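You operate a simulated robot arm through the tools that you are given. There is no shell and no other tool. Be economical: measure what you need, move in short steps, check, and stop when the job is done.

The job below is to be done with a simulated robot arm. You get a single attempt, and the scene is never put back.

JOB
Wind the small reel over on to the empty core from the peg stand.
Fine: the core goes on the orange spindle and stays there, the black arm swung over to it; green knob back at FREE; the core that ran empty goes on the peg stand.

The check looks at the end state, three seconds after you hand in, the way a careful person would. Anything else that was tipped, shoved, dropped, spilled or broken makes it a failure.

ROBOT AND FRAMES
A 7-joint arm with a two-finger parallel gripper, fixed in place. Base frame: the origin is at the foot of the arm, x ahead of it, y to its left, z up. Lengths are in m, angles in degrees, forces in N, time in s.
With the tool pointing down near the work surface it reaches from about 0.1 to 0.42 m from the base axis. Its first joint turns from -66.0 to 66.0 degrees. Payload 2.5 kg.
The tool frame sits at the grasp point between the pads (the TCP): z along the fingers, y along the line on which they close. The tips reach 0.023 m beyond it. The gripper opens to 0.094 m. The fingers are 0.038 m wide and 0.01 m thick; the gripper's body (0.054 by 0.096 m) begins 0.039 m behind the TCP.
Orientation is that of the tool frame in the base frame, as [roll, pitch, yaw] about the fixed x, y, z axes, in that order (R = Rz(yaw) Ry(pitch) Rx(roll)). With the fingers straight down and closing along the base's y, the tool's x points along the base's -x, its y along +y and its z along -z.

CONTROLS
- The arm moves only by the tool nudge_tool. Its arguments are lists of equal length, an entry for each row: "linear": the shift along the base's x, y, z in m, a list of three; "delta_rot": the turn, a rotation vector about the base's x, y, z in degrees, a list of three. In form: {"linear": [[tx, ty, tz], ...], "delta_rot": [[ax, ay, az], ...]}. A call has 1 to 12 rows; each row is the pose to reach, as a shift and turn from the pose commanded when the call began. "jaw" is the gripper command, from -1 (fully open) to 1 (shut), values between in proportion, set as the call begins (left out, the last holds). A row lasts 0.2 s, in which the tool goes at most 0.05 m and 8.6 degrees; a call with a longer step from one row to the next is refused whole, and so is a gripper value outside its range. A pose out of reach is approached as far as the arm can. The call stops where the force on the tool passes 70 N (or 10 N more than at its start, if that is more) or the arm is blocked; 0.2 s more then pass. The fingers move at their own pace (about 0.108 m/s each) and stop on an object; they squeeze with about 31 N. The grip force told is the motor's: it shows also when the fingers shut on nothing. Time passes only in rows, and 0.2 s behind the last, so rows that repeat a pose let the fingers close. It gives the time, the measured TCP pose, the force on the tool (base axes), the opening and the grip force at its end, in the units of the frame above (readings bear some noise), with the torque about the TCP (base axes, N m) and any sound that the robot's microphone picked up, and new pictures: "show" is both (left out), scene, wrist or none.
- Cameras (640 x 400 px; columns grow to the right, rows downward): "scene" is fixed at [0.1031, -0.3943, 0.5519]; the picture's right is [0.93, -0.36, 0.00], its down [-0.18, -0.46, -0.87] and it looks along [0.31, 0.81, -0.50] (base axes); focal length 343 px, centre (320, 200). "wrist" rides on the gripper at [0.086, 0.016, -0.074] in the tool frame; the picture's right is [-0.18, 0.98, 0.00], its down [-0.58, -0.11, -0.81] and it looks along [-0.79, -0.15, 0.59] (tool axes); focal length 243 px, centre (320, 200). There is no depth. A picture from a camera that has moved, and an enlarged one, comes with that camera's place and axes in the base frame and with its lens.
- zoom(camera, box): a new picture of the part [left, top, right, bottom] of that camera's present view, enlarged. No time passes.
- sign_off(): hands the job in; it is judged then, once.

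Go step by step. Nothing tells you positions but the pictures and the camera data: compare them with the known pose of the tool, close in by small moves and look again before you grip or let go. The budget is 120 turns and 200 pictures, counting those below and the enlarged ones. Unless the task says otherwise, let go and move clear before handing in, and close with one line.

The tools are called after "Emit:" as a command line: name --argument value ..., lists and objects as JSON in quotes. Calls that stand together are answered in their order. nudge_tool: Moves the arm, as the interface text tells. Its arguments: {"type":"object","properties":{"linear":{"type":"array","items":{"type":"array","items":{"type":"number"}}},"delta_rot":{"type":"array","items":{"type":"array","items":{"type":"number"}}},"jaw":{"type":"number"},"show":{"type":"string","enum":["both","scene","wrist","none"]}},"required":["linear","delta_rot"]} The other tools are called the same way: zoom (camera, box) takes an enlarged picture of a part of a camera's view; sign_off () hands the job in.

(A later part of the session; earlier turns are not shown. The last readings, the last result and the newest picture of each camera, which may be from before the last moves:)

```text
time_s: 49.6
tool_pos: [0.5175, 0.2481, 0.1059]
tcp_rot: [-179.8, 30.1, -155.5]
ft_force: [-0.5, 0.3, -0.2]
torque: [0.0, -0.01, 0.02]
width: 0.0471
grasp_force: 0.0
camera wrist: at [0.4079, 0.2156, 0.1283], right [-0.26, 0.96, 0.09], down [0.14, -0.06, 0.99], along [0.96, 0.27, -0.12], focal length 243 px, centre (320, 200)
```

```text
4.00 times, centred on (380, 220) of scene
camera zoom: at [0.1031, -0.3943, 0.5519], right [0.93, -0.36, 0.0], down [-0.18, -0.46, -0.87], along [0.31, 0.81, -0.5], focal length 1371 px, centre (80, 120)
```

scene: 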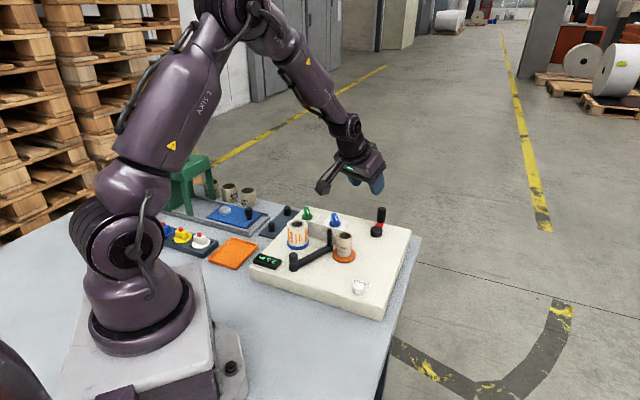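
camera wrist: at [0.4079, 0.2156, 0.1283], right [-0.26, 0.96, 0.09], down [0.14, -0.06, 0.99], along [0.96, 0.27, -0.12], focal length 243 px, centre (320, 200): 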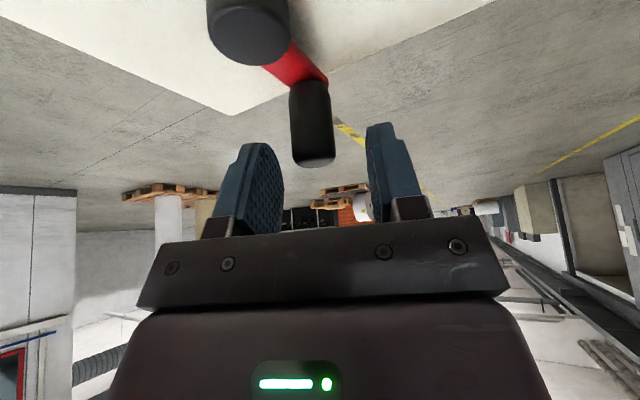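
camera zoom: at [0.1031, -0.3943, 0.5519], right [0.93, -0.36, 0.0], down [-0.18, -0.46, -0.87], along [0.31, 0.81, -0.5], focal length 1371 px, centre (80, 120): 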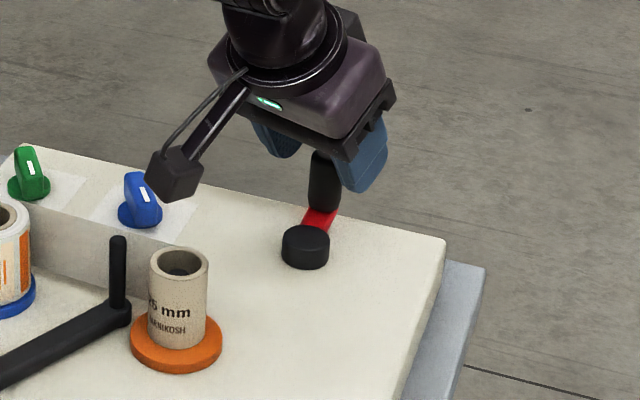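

Emit:
nudge_tool --linear '[[0, 0, -0.012], [0, 0, -0.024], [0, 0, -0.024]]' --delta_rot '[[0, 0, 0], [0, 0, 0], [0, 0, 0]]' --show "none"

Emit:
nudge_tool --linear '[[0, 0, 0], [0, 0, 0]]' --delta_rot '[[0, 0, 0], [0, 0, 0]]' --jaw 1 --show "wrist"

Emit:
zoom --camera "scene" --box '[320, 170, 440, 270]'

```text
time_s: 50.4
tool_pos: [0.5196, 0.2473, 0.0833]
tcp_rot: [-179.9, 30.0, -155.5]
ft_force: [-0.1, 0.7, -0.9]
torque: [0.02, 0.0, 0.03]
width: 0.0472
grasp_force: 0.1
```

```text
time_s: 51.0
tool_pos: [0.5205, 0.2452, 0.0833]
tcp_rot: [-179.6, 30.0, -155.3]
ft_force: [16.5, -3.9, -6.3]
torque: [-1.08, -0.06, 0.57]
width: 0.0233
grasp_force: 44.9
camera wrist: at [0.4103, 0.2128, 0.1044], right [-0.26, 0.96, 0.09], down [0.13, -0.05, 0.99], along [0.96, 0.27, -0.11], focal length 243 px, centre (320, 200)
```

wrist: 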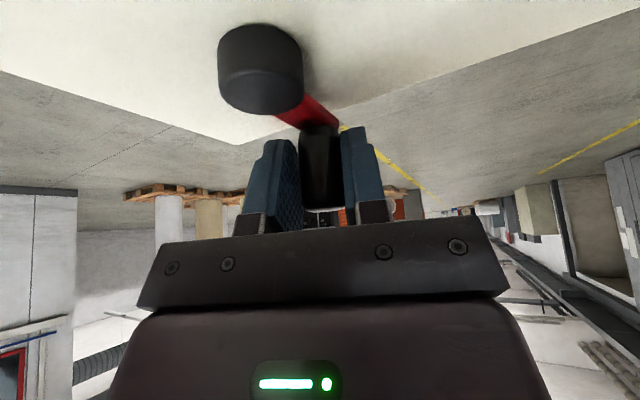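

```text
4.00 times, centred on (380, 220) of scene
camera zoom: at [0.1031, -0.3943, 0.5519], right [0.93, -0.36, 0.0], down [-0.18, -0.46, -0.87], along [0.31, 0.81, -0.5], focal length 1371 px, centre (80, 120)
```

zoom: 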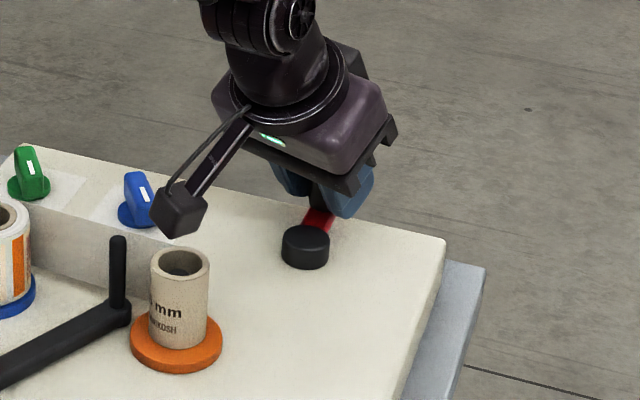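

Gripped. But with this much tilt the wrist camera would sweep into the core when cranking, so I'll open, reduce the tilt to ~12°, and regrip.

Emit:
nudge_tool --linear '[[0, 0, 0], [0, 0, 0], [0, 0, 0.025], [0, 0, 0.05], [0, 0, 0.05], [0, 0, 0.05], [0, 0, 0.05]]' --delta_rot '[[0, 0, 0], [0, 0, 0], [0, 0, 0], [0, 0, 0], [-2.5, 5.5, 0], [-5, 11, 0], [-7.4, 16.4, 0]]' --jaw 0.0 --show "none"

Emit:
nudge_tool --linear '[[0, 0, -0.02], [0, 0, -0.02]]' --delta_rot '[[0, 0, 0], [0, 0, 0]]' --show "wrist"

Emit:
zoom --camera "scene" --box '[320, 170, 440, 270]'

```text
time_s: 52.6
tool_pos: [0.5193, 0.2479, 0.1331]
tcp_rot: [180.0, 11.9, -155.6]
ft_force: [0.6, -0.5, -0.3]
torque: [0.01, 0.0, 0.03]
width: 0.0471
grasp_force: 0.1
```

```text
time_s: 53.2
tool_pos: [0.5192, 0.2482, 0.1126]
tcp_rot: [-179.9, 12.0, -155.6]
ft_force: [0.4, -1.0, 0.9]
torque: [-0.01, 0.0, -0.01]
width: 0.0468
grasp_force: 0.1
camera wrist: at [0.4202, 0.2206, 0.1674], right [-0.24, 0.97, 0.04], down [0.41, 0.07, 0.91], along [0.88, 0.24, -0.41], focal length 243 px, centre (320, 200)
```

wrist: 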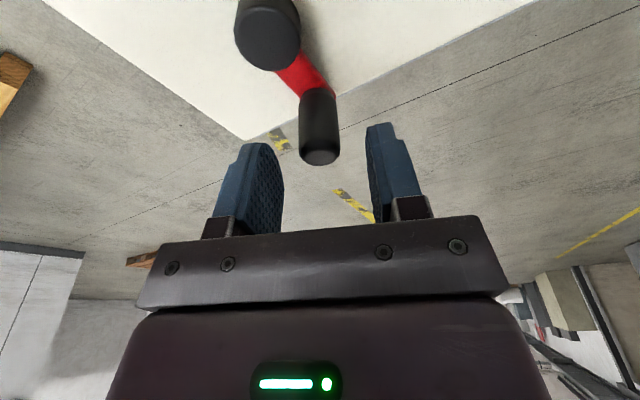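

```text
4.00 times, centred on (380, 220) of scene
camera zoom: at [0.1031, -0.3943, 0.5519], right [0.93, -0.36, 0.0], down [-0.18, -0.46, -0.87], along [0.31, 0.81, -0.5], focal length 1371 px, centre (80, 120)
```

zoom: 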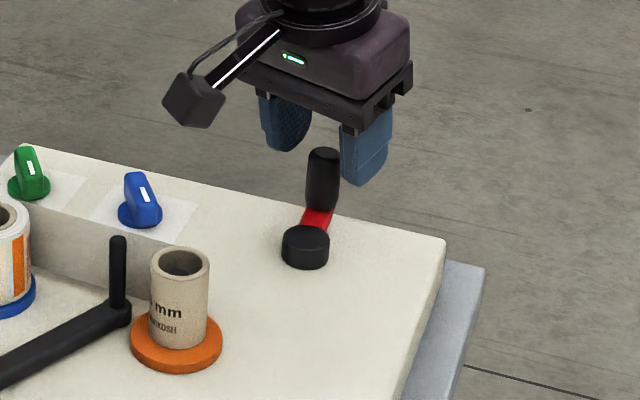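

Reach is still good, and the core already turned slightly with the crank, geared up. I'll lower, grip the handle, and crank clockwise slowly at first.

Emit:
nudge_tool --linear '[[0, 0, -0.013], [0, 0, -0.027], [0, 0, -0.027]]' --delta_rot '[[0, 0, 0], [0, 0, 0], [0, 0, 0]]' --show "none"

Emit:
nudge_tool --linear '[[0, 0, 0], [0, 0, 0]]' --delta_rot '[[0, 0, 0], [0, 0, 0]]' --jaw 1 --show "none"

Emit:
nudge_tool --linear '[[0.006, -0.01, 0], [0.01, -0.0205, 0], [0.0105, -0.032, 0], [0.0084, -0.0432, 0]]' --delta_rot '[[0, 0, 0], [0, 0, 0], [0, 0, 0], [0, 0, 0]]' --show "none"

Emit:
zoom --camera "scene" --box '[240, 180, 420, 280]'

```text
time_s: 54.0
tool_pos: [0.518, 0.2475, 0.0834]
tcp_rot: [-179.9, 12.0, -155.5]
ft_force: [-0.6, 0.1, -0.8]
torque: [-0.01, -0.02, -0.03]
width: 0.0472
grasp_force: 0.2
```

```text
time_s: 54.6
tool_pos: [0.5178, 0.2477, 0.0845]
tcp_rot: [179.9, 12.0, -155.5]
ft_force: [0.9, 0.7, -1.7]
torque: [0.0, -0.04, 0.0]
width: 0.0212
grasp_force: 44.9
```

```text
time_s: 55.6
tool_pos: [0.5279, 0.2015, 0.0852]
tcp_rot: [-179.8, 11.9, -155.6]
ft_force: [15.5, -7.2, -10.1]
torque: [0.33, -0.68, -0.05]
width: 0.0215
grasp_force: 45.0
```

```text
3.56 times, centred on (330, 230) of scene
camera zoom: at [0.1031, -0.3943, 0.5519], right [0.93, -0.36, 0.0], down [-0.18, -0.46, -0.87], along [0.31, 0.81, -0.5], focal length 1219 px, centre (284, 93)
```

zoom: 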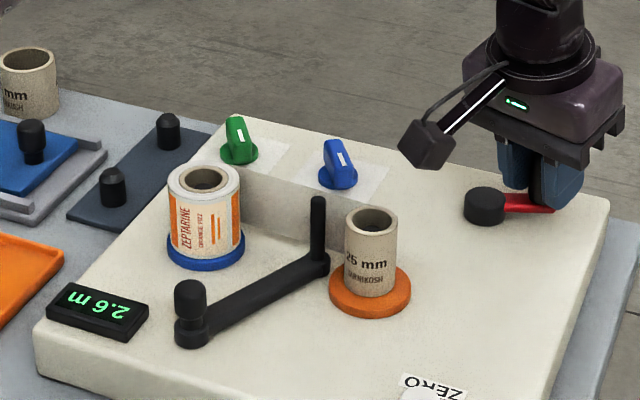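

Counter moved to 2.6 and the core turned; forces are mild. Now a full turn.

Emit:
nudge_tool --linear '[[-0.0127, -0.0189, 0], [-0.0332, -0.0289, 0], [-0.0559, -0.0273, 0], [-0.0748, -0.0146, 0], [-0.0848, 0.0059, 0], [-0.0832, 0.0286, 0], [-0.0705, 0.0475, 0], [-0.05, 0.0575, 0], [-0.0273, 0.0559, 0], [-0.0084, 0.0432, 0], [0.0016, 0.0227, 0], [0, 0, 0]]' --delta_rot '[[0, 0, 0], [0, 0, 0], [0, 0, 0], [0, 0, 0], [0, 0, 0], [0, 0, 0], [0, 0, 0], [0, 0, 0], [0, 0, 0], [0, 0, 0], [0, 0, 0], [0, 0, 0]]' --show "none"

Emit:
zoom --camera "scene" --box '[240, 180, 420, 280]'

```text
time_s: 58.2
tool_pos: [0.5273, 0.2038, 0.0836]
tcp_rot: [-179.9, 12.1, -155.6]
ft_force: [13.4, -4.5, -7.3]
torque: [0.69, -1.29, -0.05]
width: 0.0212
grasp_force: 45.1
```

```text
3.56 times, centred on (330, 230) of scene
camera zoom: at [0.1031, -0.3943, 0.5519], right [0.93, -0.36, 0.0], down [-0.18, -0.46, -0.87], along [0.31, 0.81, -0.5], focal length 1219 px, centre (284, 93)
```

zoom: 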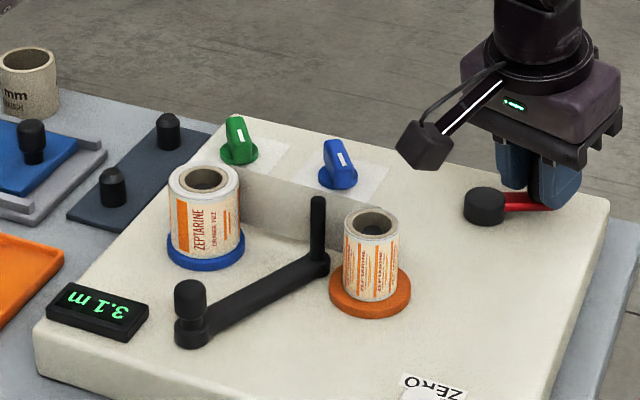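

Tape is winding on to the core, about 0.5 m per turn. Continue two more turns.

Emit:
nudge_tool --linear '[[-0.0127, -0.0189, 0], [-0.0332, -0.0289, 0], [-0.0559, -0.0273, 0], [-0.0748, -0.0146, 0], [-0.0848, 0.0059, 0], [-0.0832, 0.0286, 0], [-0.0705, 0.0475, 0], [-0.05, 0.0575, 0], [-0.0273, 0.0559, 0], [-0.0084, 0.0432, 0], [0.0016, 0.0227, 0], [0, 0, 0]]' --delta_rot '[[0, 0, 0], [0, 0, 0], [0, 0, 0], [0, 0, 0], [0, 0, 0], [0, 0, 0], [0, 0, 0], [0, 0, 0], [0, 0, 0], [0, 0, 0], [0, 0, 0], [0, 0, 0]]' --show "none"

Emit:
nudge_tool --linear '[[-0.0127, -0.0189, 0], [-0.0332, -0.0289, 0], [-0.0559, -0.0273, 0], [-0.0748, -0.0146, 0], [-0.0848, 0.0059, 0], [-0.0832, 0.0286, 0], [-0.0705, 0.0475, 0], [-0.05, 0.0575, 0], [-0.0273, 0.0559, 0], [-0.0084, 0.0432, 0], [0.0016, 0.0227, 0], [0, 0, 0]]' --delta_rot '[[0, 0, 0], [0, 0, 0], [0, 0, 0], [0, 0, 0], [0, 0, 0], [0, 0, 0], [0, 0, 0], [0, 0, 0], [0, 0, 0], [0, 0, 0], [0, 0, 0], [0, 0, 0]]' --show "none"

Emit:
zoom --camera "scene" --box '[240, 180, 420, 280]'

```text
time_s: 60.8
tool_pos: [0.5274, 0.205, 0.0829]
tcp_rot: [-179.9, 12.3, -155.6]
ft_force: [13.8, -2.9, -14.8]
torque: [0.65, -1.12, -0.07]
width: 0.0215
grasp_force: 44.9
```

```text
time_s: 63.4
tool_pos: [0.527, 0.2034, 0.0839]
tcp_rot: [-179.9, 11.9, -155.7]
ft_force: [16.1, -5.9, -19.0]
torque: [0.6, -1.0, -0.09]
width: 0.0214
grasp_force: 44.5
```

```text
3.56 times, centred on (330, 230) of scene
camera zoom: at [0.1032, -0.3942, 0.5519], right [0.93, -0.36, 0.0], down [-0.18, -0.46, -0.87], along [0.31, 0.81, -0.5], focal length 1219 px, centre (284, 93)
```

zoom: 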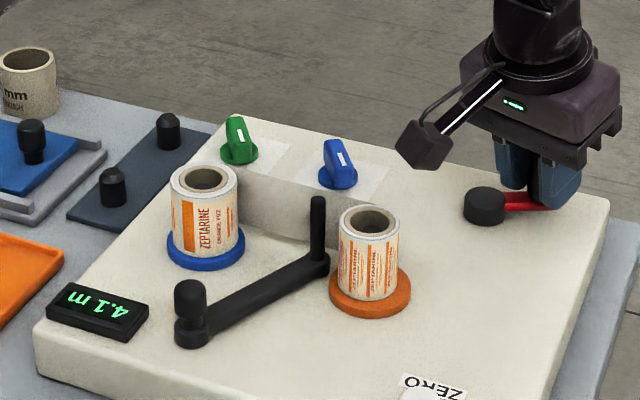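

Emit:
nudge_tool --linear '[[-0.0127, -0.0189, 0], [-0.0332, -0.0289, 0], [-0.0559, -0.0273, 0], [-0.0748, -0.0146, 0], [-0.0848, 0.0059, 0], [-0.0832, 0.0286, 0], [-0.0705, 0.0475, 0], [-0.05, 0.0575, 0], [-0.0273, 0.0559, 0], [-0.0084, 0.0432, 0], [0.0016, 0.0227, 0], [0, 0, 0]]' --delta_rot '[[0, 0, 0], [0, 0, 0], [0, 0, 0], [0, 0, 0], [0, 0, 0], [0, 0, 0], [0, 0, 0], [0, 0, 0], [0, 0, 0], [0, 0, 0], [0, 0, 0], [0, 0, 0]]' --show "none"

Emit:
nudge_tool --linear '[[-0.0127, -0.0189, 0], [-0.0332, -0.0289, 0], [-0.0559, -0.0273, 0], [-0.0748, -0.0146, 0], [-0.0848, 0.0059, 0], [-0.0832, 0.0286, 0], [-0.0705, 0.0475, 0], [-0.05, 0.0575, 0], [-0.0273, 0.0559, 0], [-0.0084, 0.0432, 0], [0.0016, 0.0227, 0], [0, 0, 0]]' --delta_rot '[[0, 0, 0], [0, 0, 0], [0, 0, 0], [0, 0, 0], [0, 0, 0], [0, 0, 0], [0, 0, 0], [0, 0, 0], [0, 0, 0], [0, 0, 0], [0, 0, 0], [0, 0, 0]]' --show "none"

Emit:
zoom --camera "scene" --box '[240, 180, 420, 280]'

```text
time_s: 66.0
tool_pos: [0.5268, 0.203, 0.0841]
tcp_rot: [-179.9, 12.1, -155.7]
ft_force: [18.8, -5.9, -15.6]
torque: [0.65, -1.13, -0.06]
width: 0.0214
grasp_force: 45.1
```

```text
time_s: 68.6
tool_pos: [0.5265, 0.205, 0.083]
tcp_rot: [-179.9, 12.0, -155.6]
ft_force: [8.7, -2.7, -16.8]
torque: [0.55, -1.07, -0.03]
width: 0.0215
grasp_force: 45.4
```

```text
3.56 times, centred on (330, 230) of scene
camera zoom: at [0.1032, -0.3942, 0.5519], right [0.93, -0.36, 0.0], down [-0.18, -0.46, -0.87], along [0.31, 0.81, -0.5], focal length 1219 px, centre (284, 93)
```

zoom: 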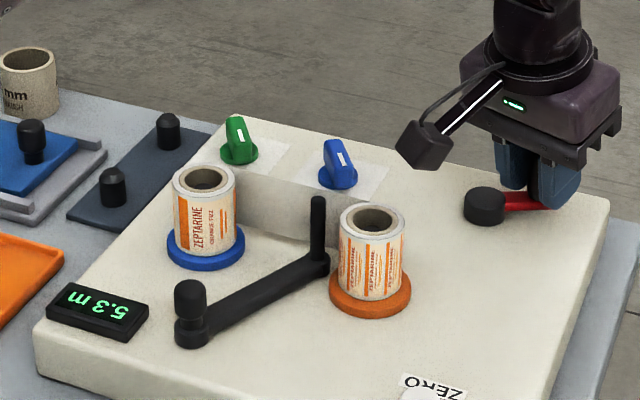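

Emit:
nudge_tool --linear '[[-0.0127, -0.0189, 0], [-0.0332, -0.0289, 0], [-0.0559, -0.0273, 0], [-0.0748, -0.0146, 0], [-0.0848, 0.0059, 0], [-0.0832, 0.0286, 0], [-0.0705, 0.0475, 0], [-0.05, 0.0575, 0], [-0.0273, 0.0559, 0], [-0.0084, 0.0432, 0], [0.0016, 0.0227, 0], [0, 0, 0]]' --delta_rot '[[0, 0, 0], [0, 0, 0], [0, 0, 0], [0, 0, 0], [0, 0, 0], [0, 0, 0], [0, 0, 0], [0, 0, 0], [0, 0, 0], [0, 0, 0], [0, 0, 0], [0, 0, 0]]' --show "none"

Emit:
nudge_tool --linear '[[-0.0127, -0.0189, 0], [-0.0332, -0.0289, 0], [-0.0559, -0.0273, 0], [-0.0748, -0.0146, 0], [-0.0848, 0.0059, 0], [-0.0832, 0.0286, 0], [-0.0705, 0.0475, 0], [-0.05, 0.0575, 0], [-0.0273, 0.0559, 0], [-0.0084, 0.0432, 0], [0.0016, 0.0227, 0], [0, 0, 0]]' --delta_rot '[[0, 0, 0], [0, 0, 0], [0, 0, 0], [0, 0, 0], [0, 0, 0], [0, 0, 0], [0, 0, 0], [0, 0, 0], [0, 0, 0], [0, 0, 0], [0, 0, 0], [0, 0, 0]]' --show "none"

Emit:
zoom --camera "scene" --box '[240, 180, 420, 280]'

```text
time_s: 71.2
tool_pos: [0.5281, 0.205, 0.0836]
tcp_rot: [179.8, 12.0, -155.4]
ft_force: [-6.5, 2.4, -2.3]
torque: [0.45, -1.21, 0.06]
width: 0.0215
grasp_force: 45.4
```

```text
time_s: 73.8
tool_pos: [0.5256, 0.2034, 0.0837]
tcp_rot: [-179.8, 12.3, -155.6]
ft_force: [12.7, -3.7, -7.2]
torque: [0.67, -1.23, -0.03]
width: 0.0216
grasp_force: 45.2
```

```text
3.56 times, centred on (330, 230) of scene
camera zoom: at [0.1031, -0.3942, 0.5519], right [0.93, -0.36, 0.0], down [-0.18, -0.46, -0.87], along [0.31, 0.81, -0.5], focal length 1219 px, centre (284, 93)
```

zoom: 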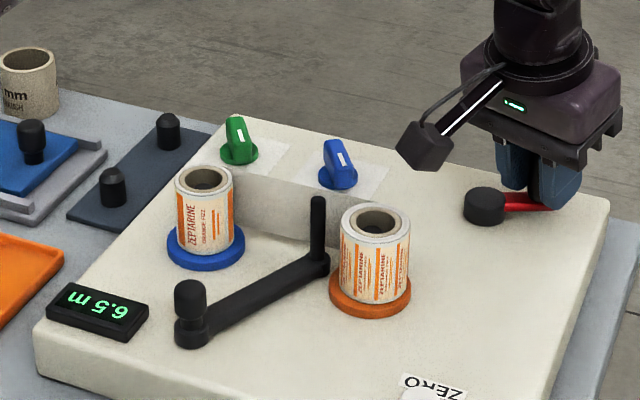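

Emit:
nudge_tool --linear '[[-0.0127, -0.0189, 0], [-0.0332, -0.0289, 0], [-0.0559, -0.0273, 0], [-0.0748, -0.0146, 0], [-0.0848, 0.0059, 0], [-0.0832, 0.0286, 0], [-0.0705, 0.0475, 0], [-0.05, 0.0575, 0], [-0.0273, 0.0559, 0], [-0.0084, 0.0432, 0], [0.0016, 0.0227, 0], [0, 0, 0]]' --delta_rot '[[0, 0, 0], [0, 0, 0], [0, 0, 0], [0, 0, 0], [0, 0, 0], [0, 0, 0], [0, 0, 0], [0, 0, 0], [0, 0, 0], [0, 0, 0], [0, 0, 0], [0, 0, 0]]' --show "none"

Emit:
zoom --camera "scene" --box '[240, 180, 420, 280]'

```text
time_s: 76.4
tool_pos: [0.5272, 0.2044, 0.0826]
tcp_rot: [-179.9, 12.0, -155.6]
ft_force: [14.1, -4.1, -12.2]
torque: [0.66, -1.16, -0.08]
width: 0.0214
grasp_force: 44.8
```

```text
3.56 times, centred on (330, 230) of scene
camera zoom: at [0.1032, -0.3942, 0.5519], right [0.93, -0.36, 0.0], down [-0.18, -0.46, -0.87], along [0.31, 0.81, -0.5], focal length 1219 px, centre (284, 93)
```

zoom: 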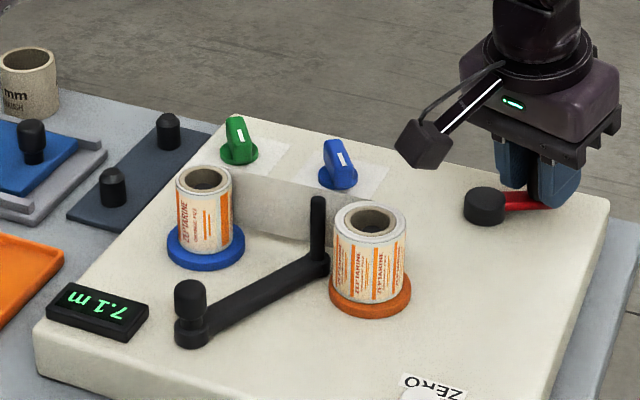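

Emit:
nudge_tool --linear '[[-0.0127, -0.0189, 0], [-0.0332, -0.0289, 0], [-0.0559, -0.0273, 0], [-0.0748, -0.0146, 0], [-0.0848, 0.0059, 0], [-0.0832, 0.0286, 0], [-0.0705, 0.0475, 0], [-0.05, 0.0575, 0], [-0.0273, 0.0559, 0], [-0.0084, 0.0432, 0], [0.0016, 0.0227, 0], [0, 0, 0]]' --delta_rot '[[0, 0, 0], [0, 0, 0], [0, 0, 0], [0, 0, 0], [0, 0, 0], [0, 0, 0], [0, 0, 0], [0, 0, 0], [0, 0, 0], [0, 0, 0], [0, 0, 0], [0, 0, 0]]' --show "none"

Emit:
zoom --camera "scene" --box '[240, 180, 420, 280]'

```text
time_s: 79.0
tool_pos: [0.5266, 0.2064, 0.0844]
tcp_rot: [180.0, 12.1, -155.5]
ft_force: [0.7, 0.3, -3.2]
torque: [0.56, -1.19, 0.03]
width: 0.0216
grasp_force: 45.3
```

```text
3.56 times, centred on (330, 230) of scene
camera zoom: at [0.1031, -0.3942, 0.5519], right [0.93, -0.36, 0.0], down [-0.18, -0.46, -0.87], along [0.31, 0.81, -0.5], focal length 1219 px, centre (284, 93)
```

zoom: 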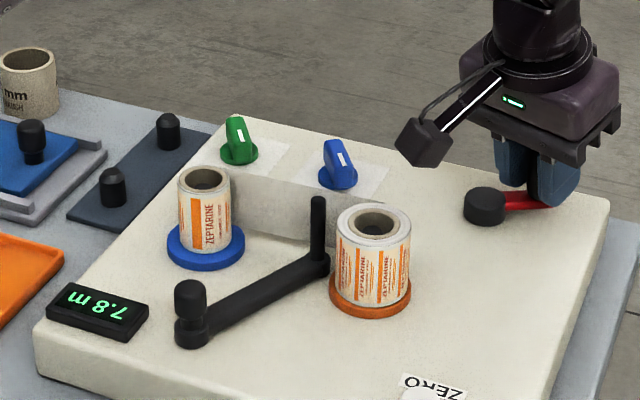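

Emit:
nudge_tool --linear '[[-0.0127, -0.0189, 0], [-0.0332, -0.0289, 0], [-0.0559, -0.0273, 0], [-0.0748, -0.0146, 0], [-0.0848, 0.0059, 0], [-0.0832, 0.0286, 0], [-0.0705, 0.0475, 0], [-0.05, 0.0575, 0], [-0.0273, 0.0559, 0], [-0.0084, 0.0432, 0], [0.0016, 0.0227, 0], [0, 0, 0]]' --delta_rot '[[0, 0, 0], [0, 0, 0], [0, 0, 0], [0, 0, 0], [0, 0, 0], [0, 0, 0], [0, 0, 0], [0, 0, 0], [0, 0, 0], [0, 0, 0], [0, 0, 0], [0, 0, 0]]' --show "none"

Emit:
zoom --camera "scene" --box '[240, 180, 420, 280]'

```text
time_s: 81.6
tool_pos: [0.5258, 0.2036, 0.0824]
tcp_rot: [179.9, 12.0, -155.5]
ft_force: [4.4, -1.5, -6.6]
torque: [0.56, -1.19, -0.04]
width: 0.0214
grasp_force: 45.0
```

```text
3.56 times, centred on (330, 230) of scene
camera zoom: at [0.1031, -0.3942, 0.5519], right [0.93, -0.36, 0.0], down [-0.18, -0.46, -0.87], along [0.31, 0.81, -0.5], focal length 1219 px, centre (284, 93)
```

zoom: 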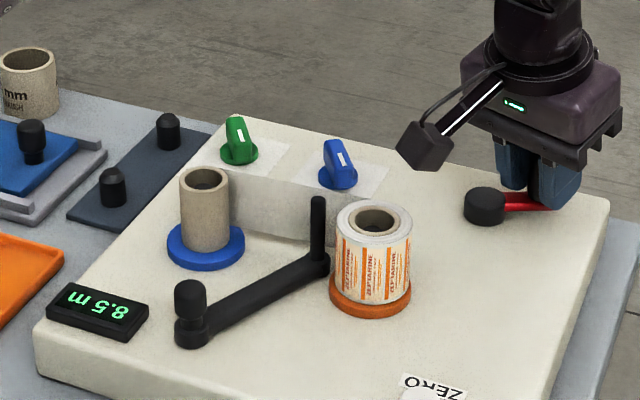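

The blue core is bare, but the tail still spans across. A bit more cranking.

Emit:
nudge_tool --linear '[[-0.0127, -0.0189, 0], [-0.0332, -0.0289, 0], [-0.0559, -0.0273, 0], [-0.0748, -0.0146, 0], [-0.0848, 0.0059, 0], [-0.0832, 0.0286, 0]]' --delta_rot '[[0, 0, 0], [0, 0, 0], [0, 0, 0], [0, 0, 0], [0, 0, 0], [0, 0, 0]]' --show "none"

Emit:
zoom --camera "scene" --box '[240, 180, 420, 280]'

```text
time_s: 83.0
tool_pos: [0.4477, 0.2295, 0.0857]
tcp_rot: [-179.5, 12.3, -156.0]
ft_force: [33.3, -12.4, -13.7]
torque: [0.47, 0.67, -0.23]
width: 0.0213
grasp_force: 45.4
```

```text
3.56 times, centred on (330, 230) of scene
camera zoom: at [0.1031, -0.3943, 0.5519], right [0.93, -0.36, 0.0], down [-0.18, -0.46, -0.87], along [0.31, 0.81, -0.5], focal length 1219 px, centre (284, 93)
```

zoom: 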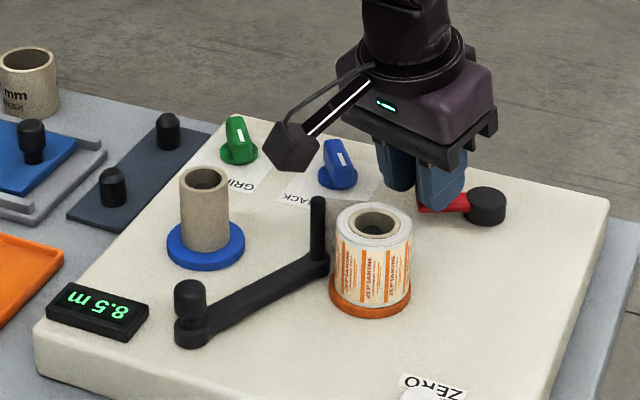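

The tape has fully run off on to the new core. Release the crank and look over it.

Emit:
nudge_tool --linear '[[0, 0, 0], [0, 0, 0], [0, 0, 0]]' --delta_rot '[[0, 0, 0], [0, 0, 0], [0, 0, 0]]' --jaw 0.0 --show "none"

Emit:
nudge_tool --linear '[[0, 0, 0.03], [0, 0, 0.06], [0, 0, 0.09], [-0.02, 0.02, 0.11], [-0.04, 0.05, 0.12], [-0.06, 0.08, 0.12]]' --delta_rot '[[0, 0, 0], [0, 0, 0], [-1.2, 2.7, 0], [-2.5, 5.4, 0], [-3.7, 8.2, 0], [-4.9, 10.9, 0]]'

Emit:
zoom --camera "scene" --box '[260, 190, 410, 280]'

```text
time_s: 83.8
tool_pos: [0.4444, 0.2352, 0.0849]
tcp_rot: [179.9, 11.9, -155.5]
ft_force: [0.1, 0.7, 0.4]
torque: [0.01, 0.01, 0.0]
width: 0.0469
grasp_force: 0.0
```

```text
time_s: 85.2
tool_pos: [0.3829, 0.3125, 0.2039]
tcp_rot: [-180.0, 0.0, -155.6]
ft_force: [-0.2, 0.0, 0.4]
torque: [-0.03, 0.01, -0.02]
width: 0.0469
grasp_force: 0.0
camera wrist: at [0.2965, 0.2912, 0.2799], right [-0.24, 0.97, 0.0], down [0.57, 0.14, 0.81], along [0.78, 0.19, -0.59], focal length 243 px, centre (320, 200)
```

scene: 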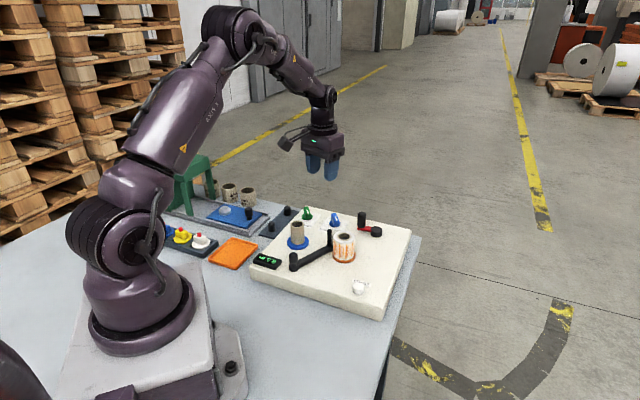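
wrist: 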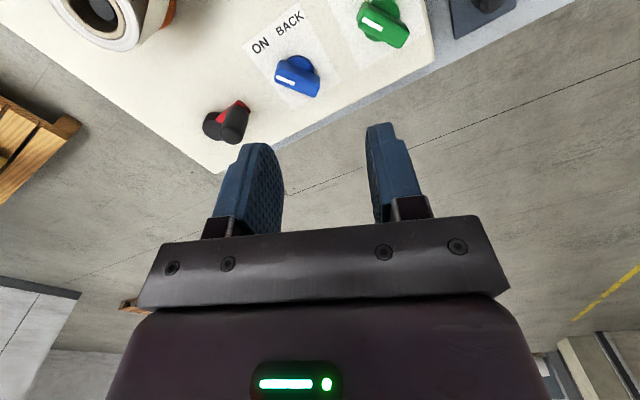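

```text
4.27 times, centred on (335, 235) of scene
camera zoom: at [0.1031, -0.3943, 0.5519], right [0.93, -0.36, 0.0], down [-0.18, -0.46, -0.87], along [0.31, 0.81, -0.5], focal length 1463 px, centre (256, 51)
```

zoom: 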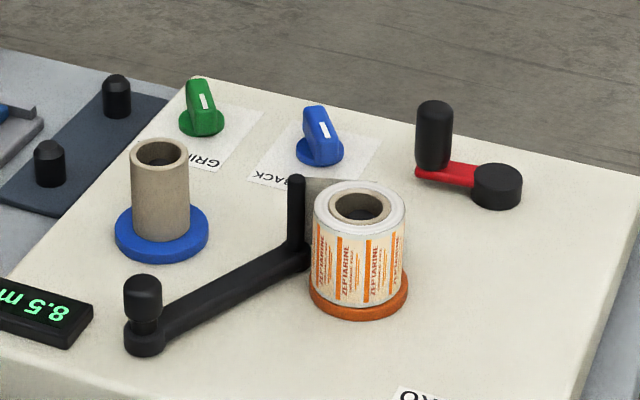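

The new reel is complete. Now green back to FREE: align over the knob along its current bar direction.

Emit:
nudge_tool --linear '[[-0.01, 0.01, 0], [-0.02, 0.025, 0], [-0.031, 0.0395, 0], [-0.031, 0.0395, -0.02], [-0.031, 0.0395, -0.04], [-0.031, 0.0395, -0.06], [-0.031, 0.0395, -0.07], [-0.031, 0.0395, -0.07]]' --delta_rot '[[0, 0, 8], [0, 0, 16], [0, 0, 24], [0, 0, 32], [0, 0, 40], [0, 0, 48], [0, 0, 57], [0, 0, 57]]' --show "wrist"

```text
refused: row 7 steps farther than a row can; nothing moved
```

Emit:
nudge_tool --linear '[[-0.01, 0.01, 0], [-0.02, 0.025, 0], [-0.031, 0.0395, 0], [-0.031, 0.0395, -0.02], [-0.031, 0.0395, -0.04], [-0.031, 0.0395, -0.06], [-0.031, 0.0395, -0.07], [-0.031, 0.0395, -0.07]]' --delta_rot '[[0, 0, 8], [0, 0, 16], [0, 0, 24], [0, 0, 32], [0, 0, 40], [0, 0, 48], [0, 0, 56], [0, 0, 56]]' --show "wrist"

Emit:
zoom --camera "wrist" --box '[200, 0, 440, 200]'

```text
time_s: 87.0
tool_pos: [0.3531, 0.3521, 0.1346]
tcp_rot: [-180.0, 0.0, -99.5]
ft_force: [-1.0, 0.0, -0.4]
torque: [0.03, 0.01, -0.02]
width: 0.047
grasp_force: 0.1
camera wrist: at [0.3214, 0.2697, 0.2099], right [-0.94, 0.34, 0.0], down [0.2, 0.56, 0.81], along [0.28, 0.76, -0.59], focal length 243 px, centre (320, 200)
```

wrist: 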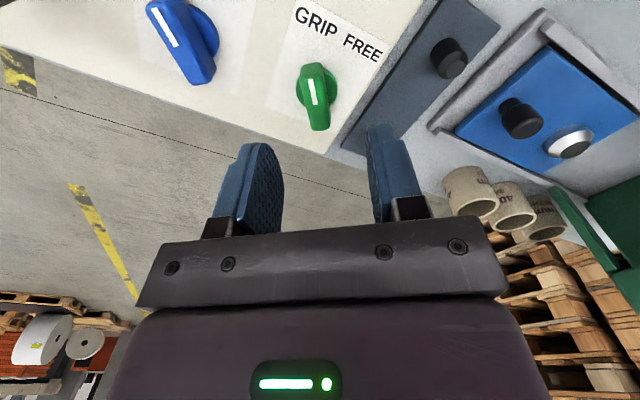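

```text
2.00 times, centred on (320, 100) of wrist
camera zoom: at [0.3214, 0.2697, 0.2099], right [-0.94, 0.34, 0.0], down [0.2, 0.56, 0.81], along [0.28, 0.76, -0.59], focal length 485 px, centre (320, 400)
```

zoom: 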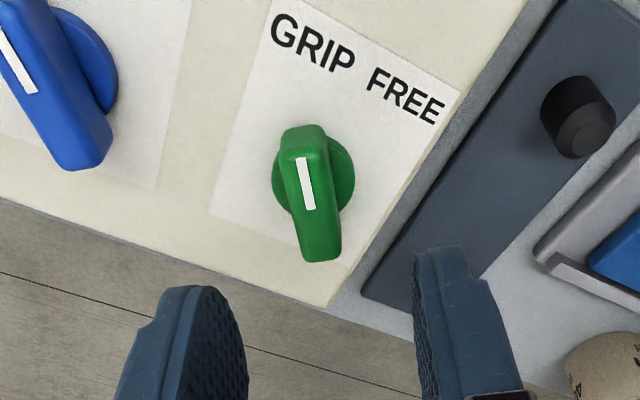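

Emit:
nudge_tool --linear '[[0.001, 0.001, -0.03], [0.001, 0.001, -0.055], [0.001, 0.001, -0.0635], [0.001, 0.001, -0.0635]]' --delta_rot '[[0, 0, 0], [0, 0, 0], [0, 0, 0], [0, 0, 0]]' --show "none"

Emit:
nudge_tool --linear '[[0, 0, 0], [0, 0, 0], [0, 0, 0]]' --delta_rot '[[0, 0, 0], [0, 0, 0], [0, 0, 0]]' --jaw 1 --show "none"

Emit:
nudge_tool --linear '[[0, 0, 0], [0, 0, 0], [0, 0, 0], [0, 0, 0]]' --delta_rot '[[0, 0, -8], [0, 0, -16], [0, 0, -24], [0, 0, -32]]' --show "wrist"

```text
time_s: 88.0
tool_pos: [0.3539, 0.3533, 0.0714]
tcp_rot: [180.0, 0.0, -99.6]
ft_force: [-0.4, -0.2, 0.4]
torque: [0.02, 0.01, -0.03]
width: 0.0471
grasp_force: 0.0
```

```text
time_s: 88.8
tool_pos: [0.3559, 0.3519, 0.0715]
tcp_rot: [-179.7, 0.2, -99.7]
ft_force: [26.6, 3.7, -12.9]
torque: [0.46, -0.03, -0.59]
width: 0.0149
grasp_force: 45.3
```

```text
time_s: 89.8
tool_pos: [0.3543, 0.3539, 0.0709]
tcp_rot: [180.0, 0.0, -131.8]
ft_force: [15.1, -5.3, -2.2]
torque: [1.12, -1.22, -0.04]
width: 0.0149
grasp_force: 44.9
camera wrist: at [0.2827, 0.2992, 0.1471], right [-0.61, 0.79, 0.0], down [0.47, 0.36, 0.81], along [0.64, 0.49, -0.59], focal length 243 px, centre (320, 200)
```

wrist: 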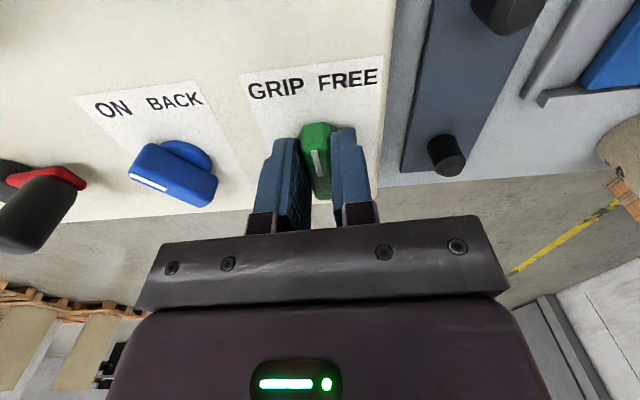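

Emit:
nudge_tool --linear '[[0.001, 0, 0], [0.001, 0, 0], [0.001, 0, 0], [0.001, 0, 0], [0.001, 0, 0]]' --delta_rot '[[0, 0, -8], [0, 0, -16], [0, 0, -24], [0, 0, -32], [0, 0, -40]]' --show "none"

Emit:
nudge_tool --linear '[[0, 0, 0], [0, 0, 0]]' --delta_rot '[[0, 0, -4], [0, 0, -8]]' --show "wrist"

```text
time_s: 91.0
tool_pos: [0.3533, 0.3559, 0.0717]
tcp_rot: [179.7, -0.1, -171.0]
ft_force: [-4.8, 11.0, 0.9]
torque: [-0.28, 0.19, 1.9]
width: 0.0149
grasp_force: 45.0
```

```text
time_s: 91.6
tool_pos: [0.3521, 0.3564, 0.0714]
tcp_rot: [179.8, -0.3, -179.1]
ft_force: [-18.9, 13.3, 7.6]
torque: [-0.13, -0.1, 1.98]
width: 0.0196
grasp_force: 45.2
camera wrist: at [0.2641, 0.3706, 0.1475], right [0.17, 0.99, 0.0], down [0.59, -0.1, 0.8], along [0.79, -0.13, -0.6], focal length 243 px, centre (320, 200)
```

wrist: 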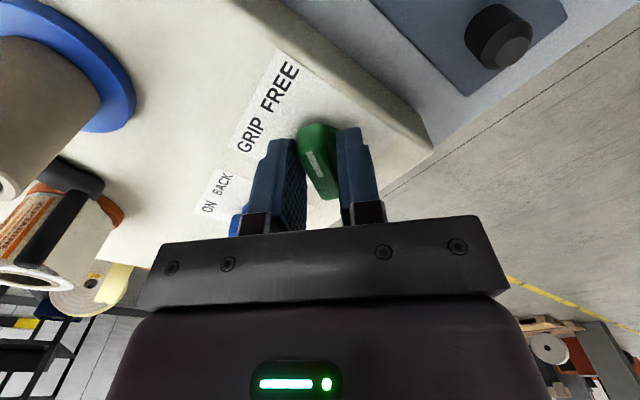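

The knob is against its FREE stop. Release, rise, and move over the bare core on the blue spindle.

Emit:
nudge_tool --linear '[[0, 0, 0], [0, 0, 0]]' --delta_rot '[[0, 0, 0], [0, 0, 0]]' --jaw -0.1 --show "none"

Emit:
nudge_tool --linear '[[0, 0, 0.03], [0, 0, 0.07], [0, 0, 0.11], [-0.02, -0.03, 0.12], [-0.04, -0.065, 0.12], [-0.06, -0.1, 0.12], [-0.06, -0.109, 0.12], [-0.06, -0.109, 0.12]]' --delta_rot '[[0, 0, 0], [0, 0, 8], [0, 0, 16], [0, 0, 24], [0, 0, 32], [0, 0, 40], [0, 0, 48], [0, 0, 48]]'

Emit:
zoom --camera "scene" --box '[260, 190, 380, 270]'

Emit:
zoom --camera "wrist" --box '[200, 0, 440, 200]'

```text
time_s: 92.2
tool_pos: [0.3553, 0.3533, 0.0712]
tcp_rot: [180.0, 0.1, -179.6]
ft_force: [0.1, -0.8, -0.8]
torque: [0.0, 0.0, 0.0]
width: 0.0518
grasp_force: 0.0
```

```text
time_s: 94.0
tool_pos: [0.2951, 0.2449, 0.1917]
tcp_rot: [-180.0, 0.0, -131.4]
ft_force: [-0.5, -0.4, -0.4]
torque: [0.0, -0.01, 0.0]
width: 0.052
grasp_force: 0.1
camera wrist: at [0.2245, 0.1899, 0.2668], right [-0.62, 0.79, 0.0], down [0.47, 0.36, 0.81], along [0.64, 0.5, -0.59], focal length 243 px, centre (320, 200)
```

scene: 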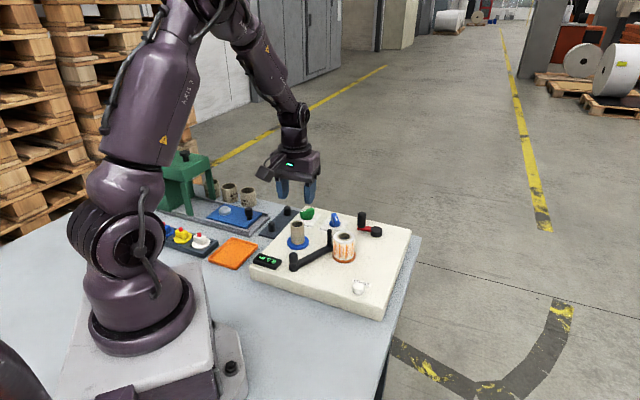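
wrist: 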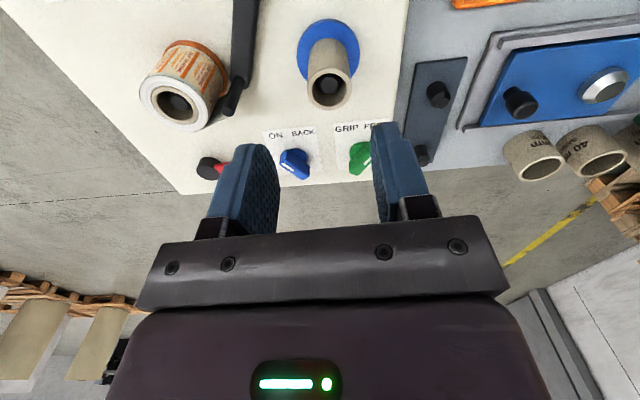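

```text
5.00 times, centred on (320, 230) of scene
camera zoom: at [0.1031, -0.3943, 0.5519], right [0.93, -0.36, 0.0], down [-0.18, -0.46, -0.87], along [0.31, 0.81, -0.5], focal length 1714 px, centre (320, 50)
```

zoom: 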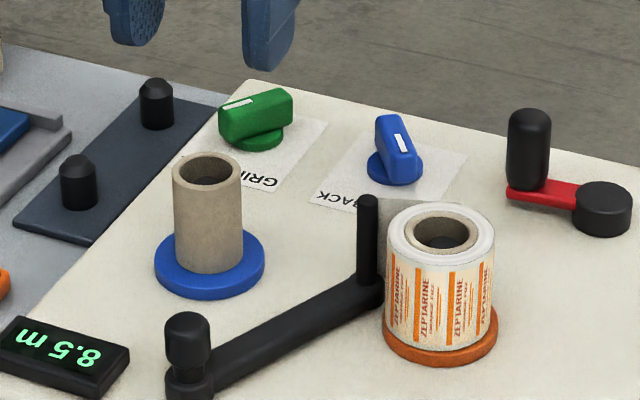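

```text
2.00 times, centred on (320, 100) of wrist
camera zoom: at [0.2245, 0.1899, 0.2668], right [-0.62, 0.79, 0.0], down [0.47, 0.36, 0.81], along [0.64, 0.5, -0.59], focal length 485 px, centre (320, 400)
```

zoom: 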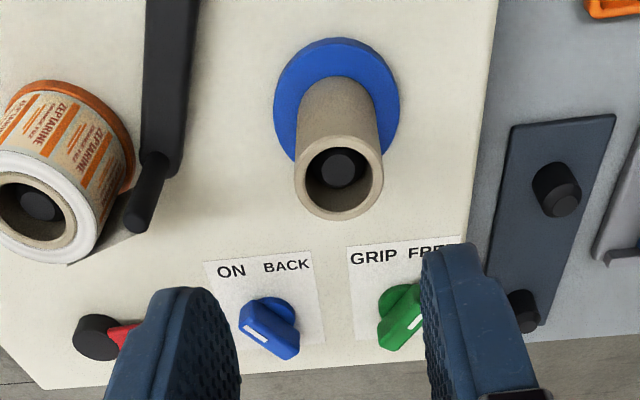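

The blue-spindle core is at about (0.290, 0.250), top z≈0.098. Descend and grip it.

Emit:
nudge_tool --linear '[[-0.005, 0.0055, -0.03], [-0.005, 0.0055, -0.06], [-0.005, 0.0055, -0.06]]' --delta_rot '[[0, 0, 0], [0, 0, 0], [0, 0, 0]]' --show "wrist"

Emit:
zoom --camera "scene" --box '[260, 190, 380, 270]'

```text
time_s: 94.8
tool_pos: [0.2905, 0.2508, 0.1312]
tcp_rot: [180.0, 0.0, -131.5]
ft_force: [0.1, 0.2, 0.6]
torque: [0.0, -0.01, 0.01]
width: 0.0517
grasp_force: 0.0
camera wrist: at [0.2203, 0.1961, 0.2061], right [-0.61, 0.79, 0.0], down [0.47, 0.36, 0.81], along [0.64, 0.49, -0.59], focal length 243 px, centre (320, 200)
```

wrist: 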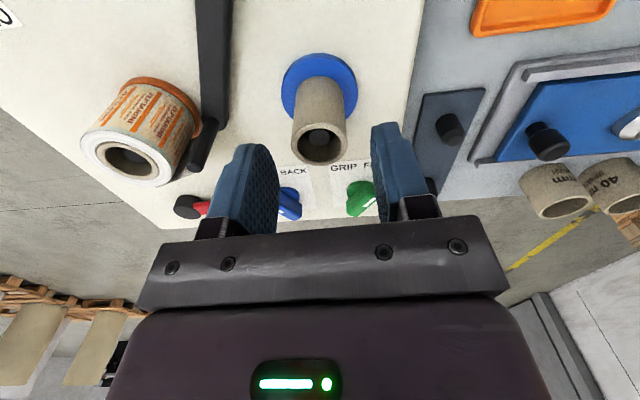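

```text
5.00 times, centred on (320, 230) of scene
camera zoom: at [0.1031, -0.3943, 0.5519], right [0.93, -0.36, 0.0], down [-0.18, -0.46, -0.87], along [0.31, 0.81, -0.5], focal length 1714 px, centre (320, 50)
```

zoom: 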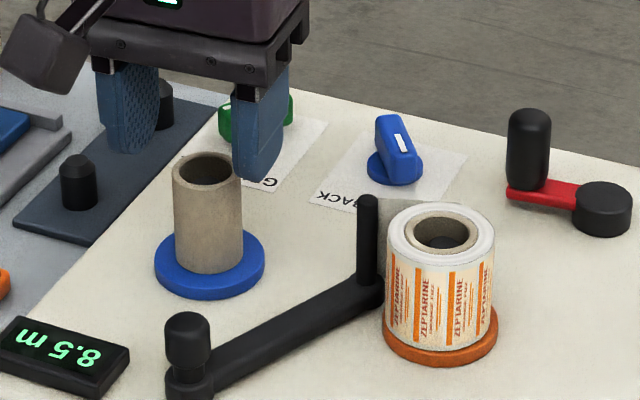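

Emit:
nudge_tool --linear '[[0.002, 0.0015, -0.02], [0.002, 0.0015, -0.04], [0.002, 0.0015, -0.04]]' --delta_rot '[[0, 0, 0], [0, 0, 0], [0, 0, 0]]' --show "wrist"

Emit:
nudge_tool --linear '[[0, 0, 0], [0, 0, 0], [0, 0, 0]]' --delta_rot '[[0, 0, 0], [0, 0, 0], [0, 0, 0]]' --jaw 1 --show "none"

```text
time_s: 95.6
tool_pos: [0.2933, 0.252, 0.0909]
tcp_rot: [-180.0, 0.1, -131.6]
ft_force: [0.2, 0.2, 0.6]
torque: [0.0, 0.03, 0.01]
width: 0.0519
grasp_force: 0.1
camera wrist: at [0.2228, 0.1975, 0.166], right [-0.61, 0.79, 0.0], down [0.47, 0.36, 0.81], along [0.64, 0.49, -0.59], focal length 243 px, centre (320, 200)
```

wrist: 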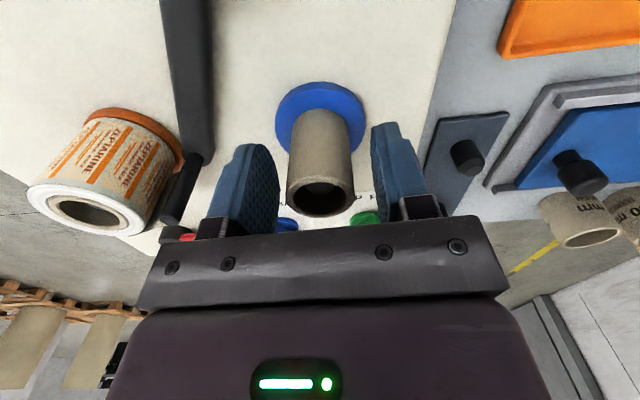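

```text
time_s: 96.4
tool_pos: [0.2935, 0.2527, 0.0924]
tcp_rot: [180.0, -0.1, -131.6]
ft_force: [0.0, -0.5, -0.3]
torque: [-0.01, 0.01, 0.02]
width: 0.032
grasp_force: 31.1
```

Gripped; lift and view the core in hand.

Emit:
nudge_tool --linear '[[0, 0, 0.015], [0, 0, 0.035], [0, 0, 0.06], [0, 0, 0.085], [0, 0, 0.085]]' --delta_rot '[[0, 0, 0], [0, 0, 0], [0, 0, 0], [0, 0, 0], [0, 0, 0]]'

Emit:
zoom --camera "wrist" --box '[200, 0, 440, 240]'

```text
time_s: 97.6
tool_pos: [0.2911, 0.2511, 0.1775]
tcp_rot: [180.0, 0.0, -131.5]
ft_force: [0.3, 0.0, 0.6]
torque: [0.03, 0.01, 0.03]
width: 0.0321
grasp_force: 30.9
camera wrist: at [0.22, 0.1972, 0.252], right [-0.61, 0.79, 0.0], down [0.47, 0.36, 0.81], along [0.64, 0.49, -0.59], focal length 243 px, centre (320, 200)
```

scene: 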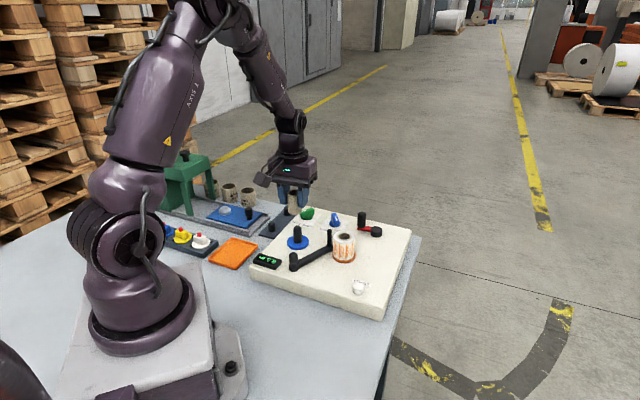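
wrist: 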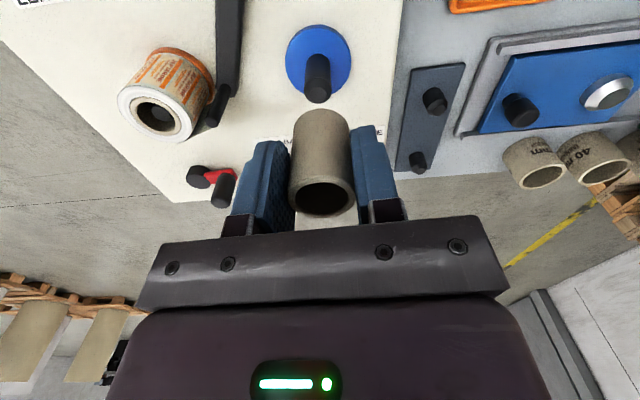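

```text
1.67 times, centred on (320, 120) of wrist
camera zoom: at [0.22, 0.1972, 0.252], right [-0.61, 0.79, 0.0], down [0.47, 0.36, 0.81], along [0.64, 0.49, -0.59], focal length 404 px, centre (320, 333)
```

zoom: 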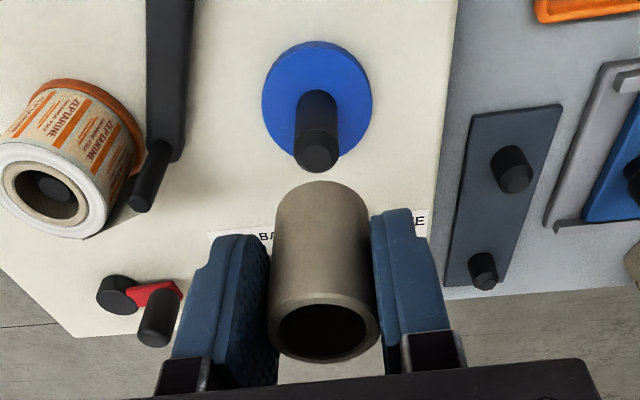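

Core is in hand (axis a few mm outward of the TCP). Move to above the near peg at about (0.258, 0.378).

Emit:
nudge_tool --linear '[[-0.012, 0.04, 0], [-0.024, 0.08, 0], [-0.0373, 0.1231, 0], [-0.0373, 0.1231, -0.04], [-0.0373, 0.1231, -0.07], [-0.0373, 0.1231, -0.07]]' --delta_rot '[[0, 0, 0], [0, 0, 0], [0, 0, 0], [0, 0, 0], [0, 0, 0], [0, 0, 0]]' --show "wrist"

Emit:
zoom --camera "wrist" --box '[200, 0, 440, 240]'

Emit:
zoom --camera "scene" --box '[230, 180, 320, 260]'

```text
time_s: 99.0
tool_pos: [0.253, 0.3763, 0.1062]
tcp_rot: [-180.0, 0.1, -131.5]
ft_force: [-0.3, -0.1, -0.2]
torque: [0.04, -0.02, -0.01]
width: 0.0322
grasp_force: 31.3
camera wrist: at [0.182, 0.322, 0.1796], right [-0.61, 0.79, 0.0], down [0.47, 0.36, 0.81], along [0.64, 0.5, -0.59], focal length 243 px, centre (320, 200)
```

wrist: 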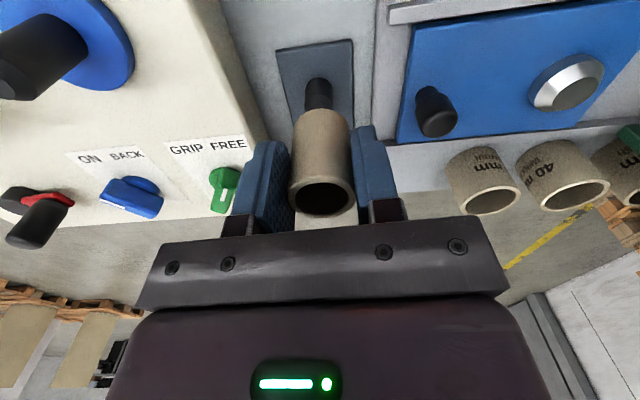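

```text
1.67 times, centred on (320, 120) of wrist
camera zoom: at [0.182, 0.322, 0.1796], right [-0.61, 0.79, 0.0], down [0.47, 0.36, 0.81], along [0.64, 0.5, -0.59], focal length 404 px, centre (320, 333)
```

zoom: 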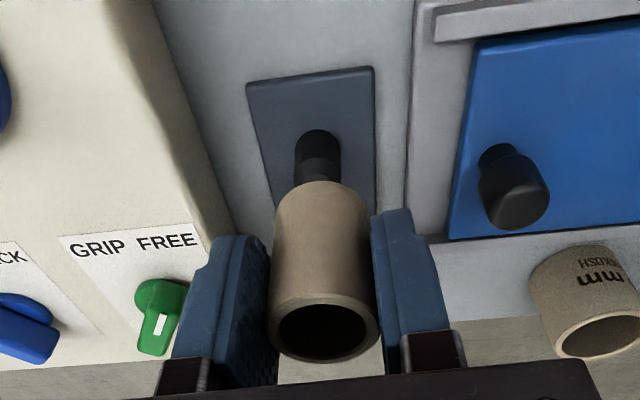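

```text
5.00 times, centred on (275, 220) of scene
camera zoom: at [0.1031, -0.3943, 0.5519], right [0.93, -0.36, 0.0], down [-0.18, -0.46, -0.87], along [0.31, 0.81, -0.5], focal length 1714 px, centre (545, 100)
```

zoom: 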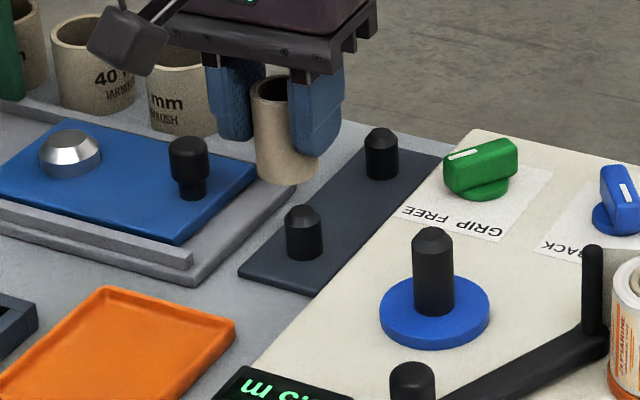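

Emit:
zoom --camera "scene" --box '[265, 190, 315, 240]'

```text
8.00 times, centred on (290, 215) of scene
camera zoom: at [0.1031, -0.3943, 0.5519], right [0.93, -0.36, 0.0], down [-0.18, -0.46, -0.87], along [0.31, 0.81, -0.5], focal length 2743 px, centre (560, 80)
```

zoom: 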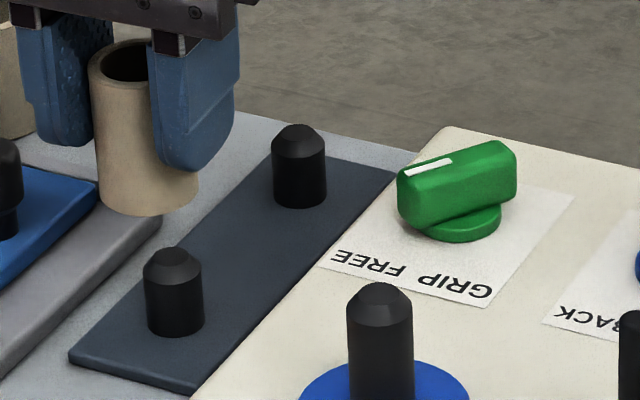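

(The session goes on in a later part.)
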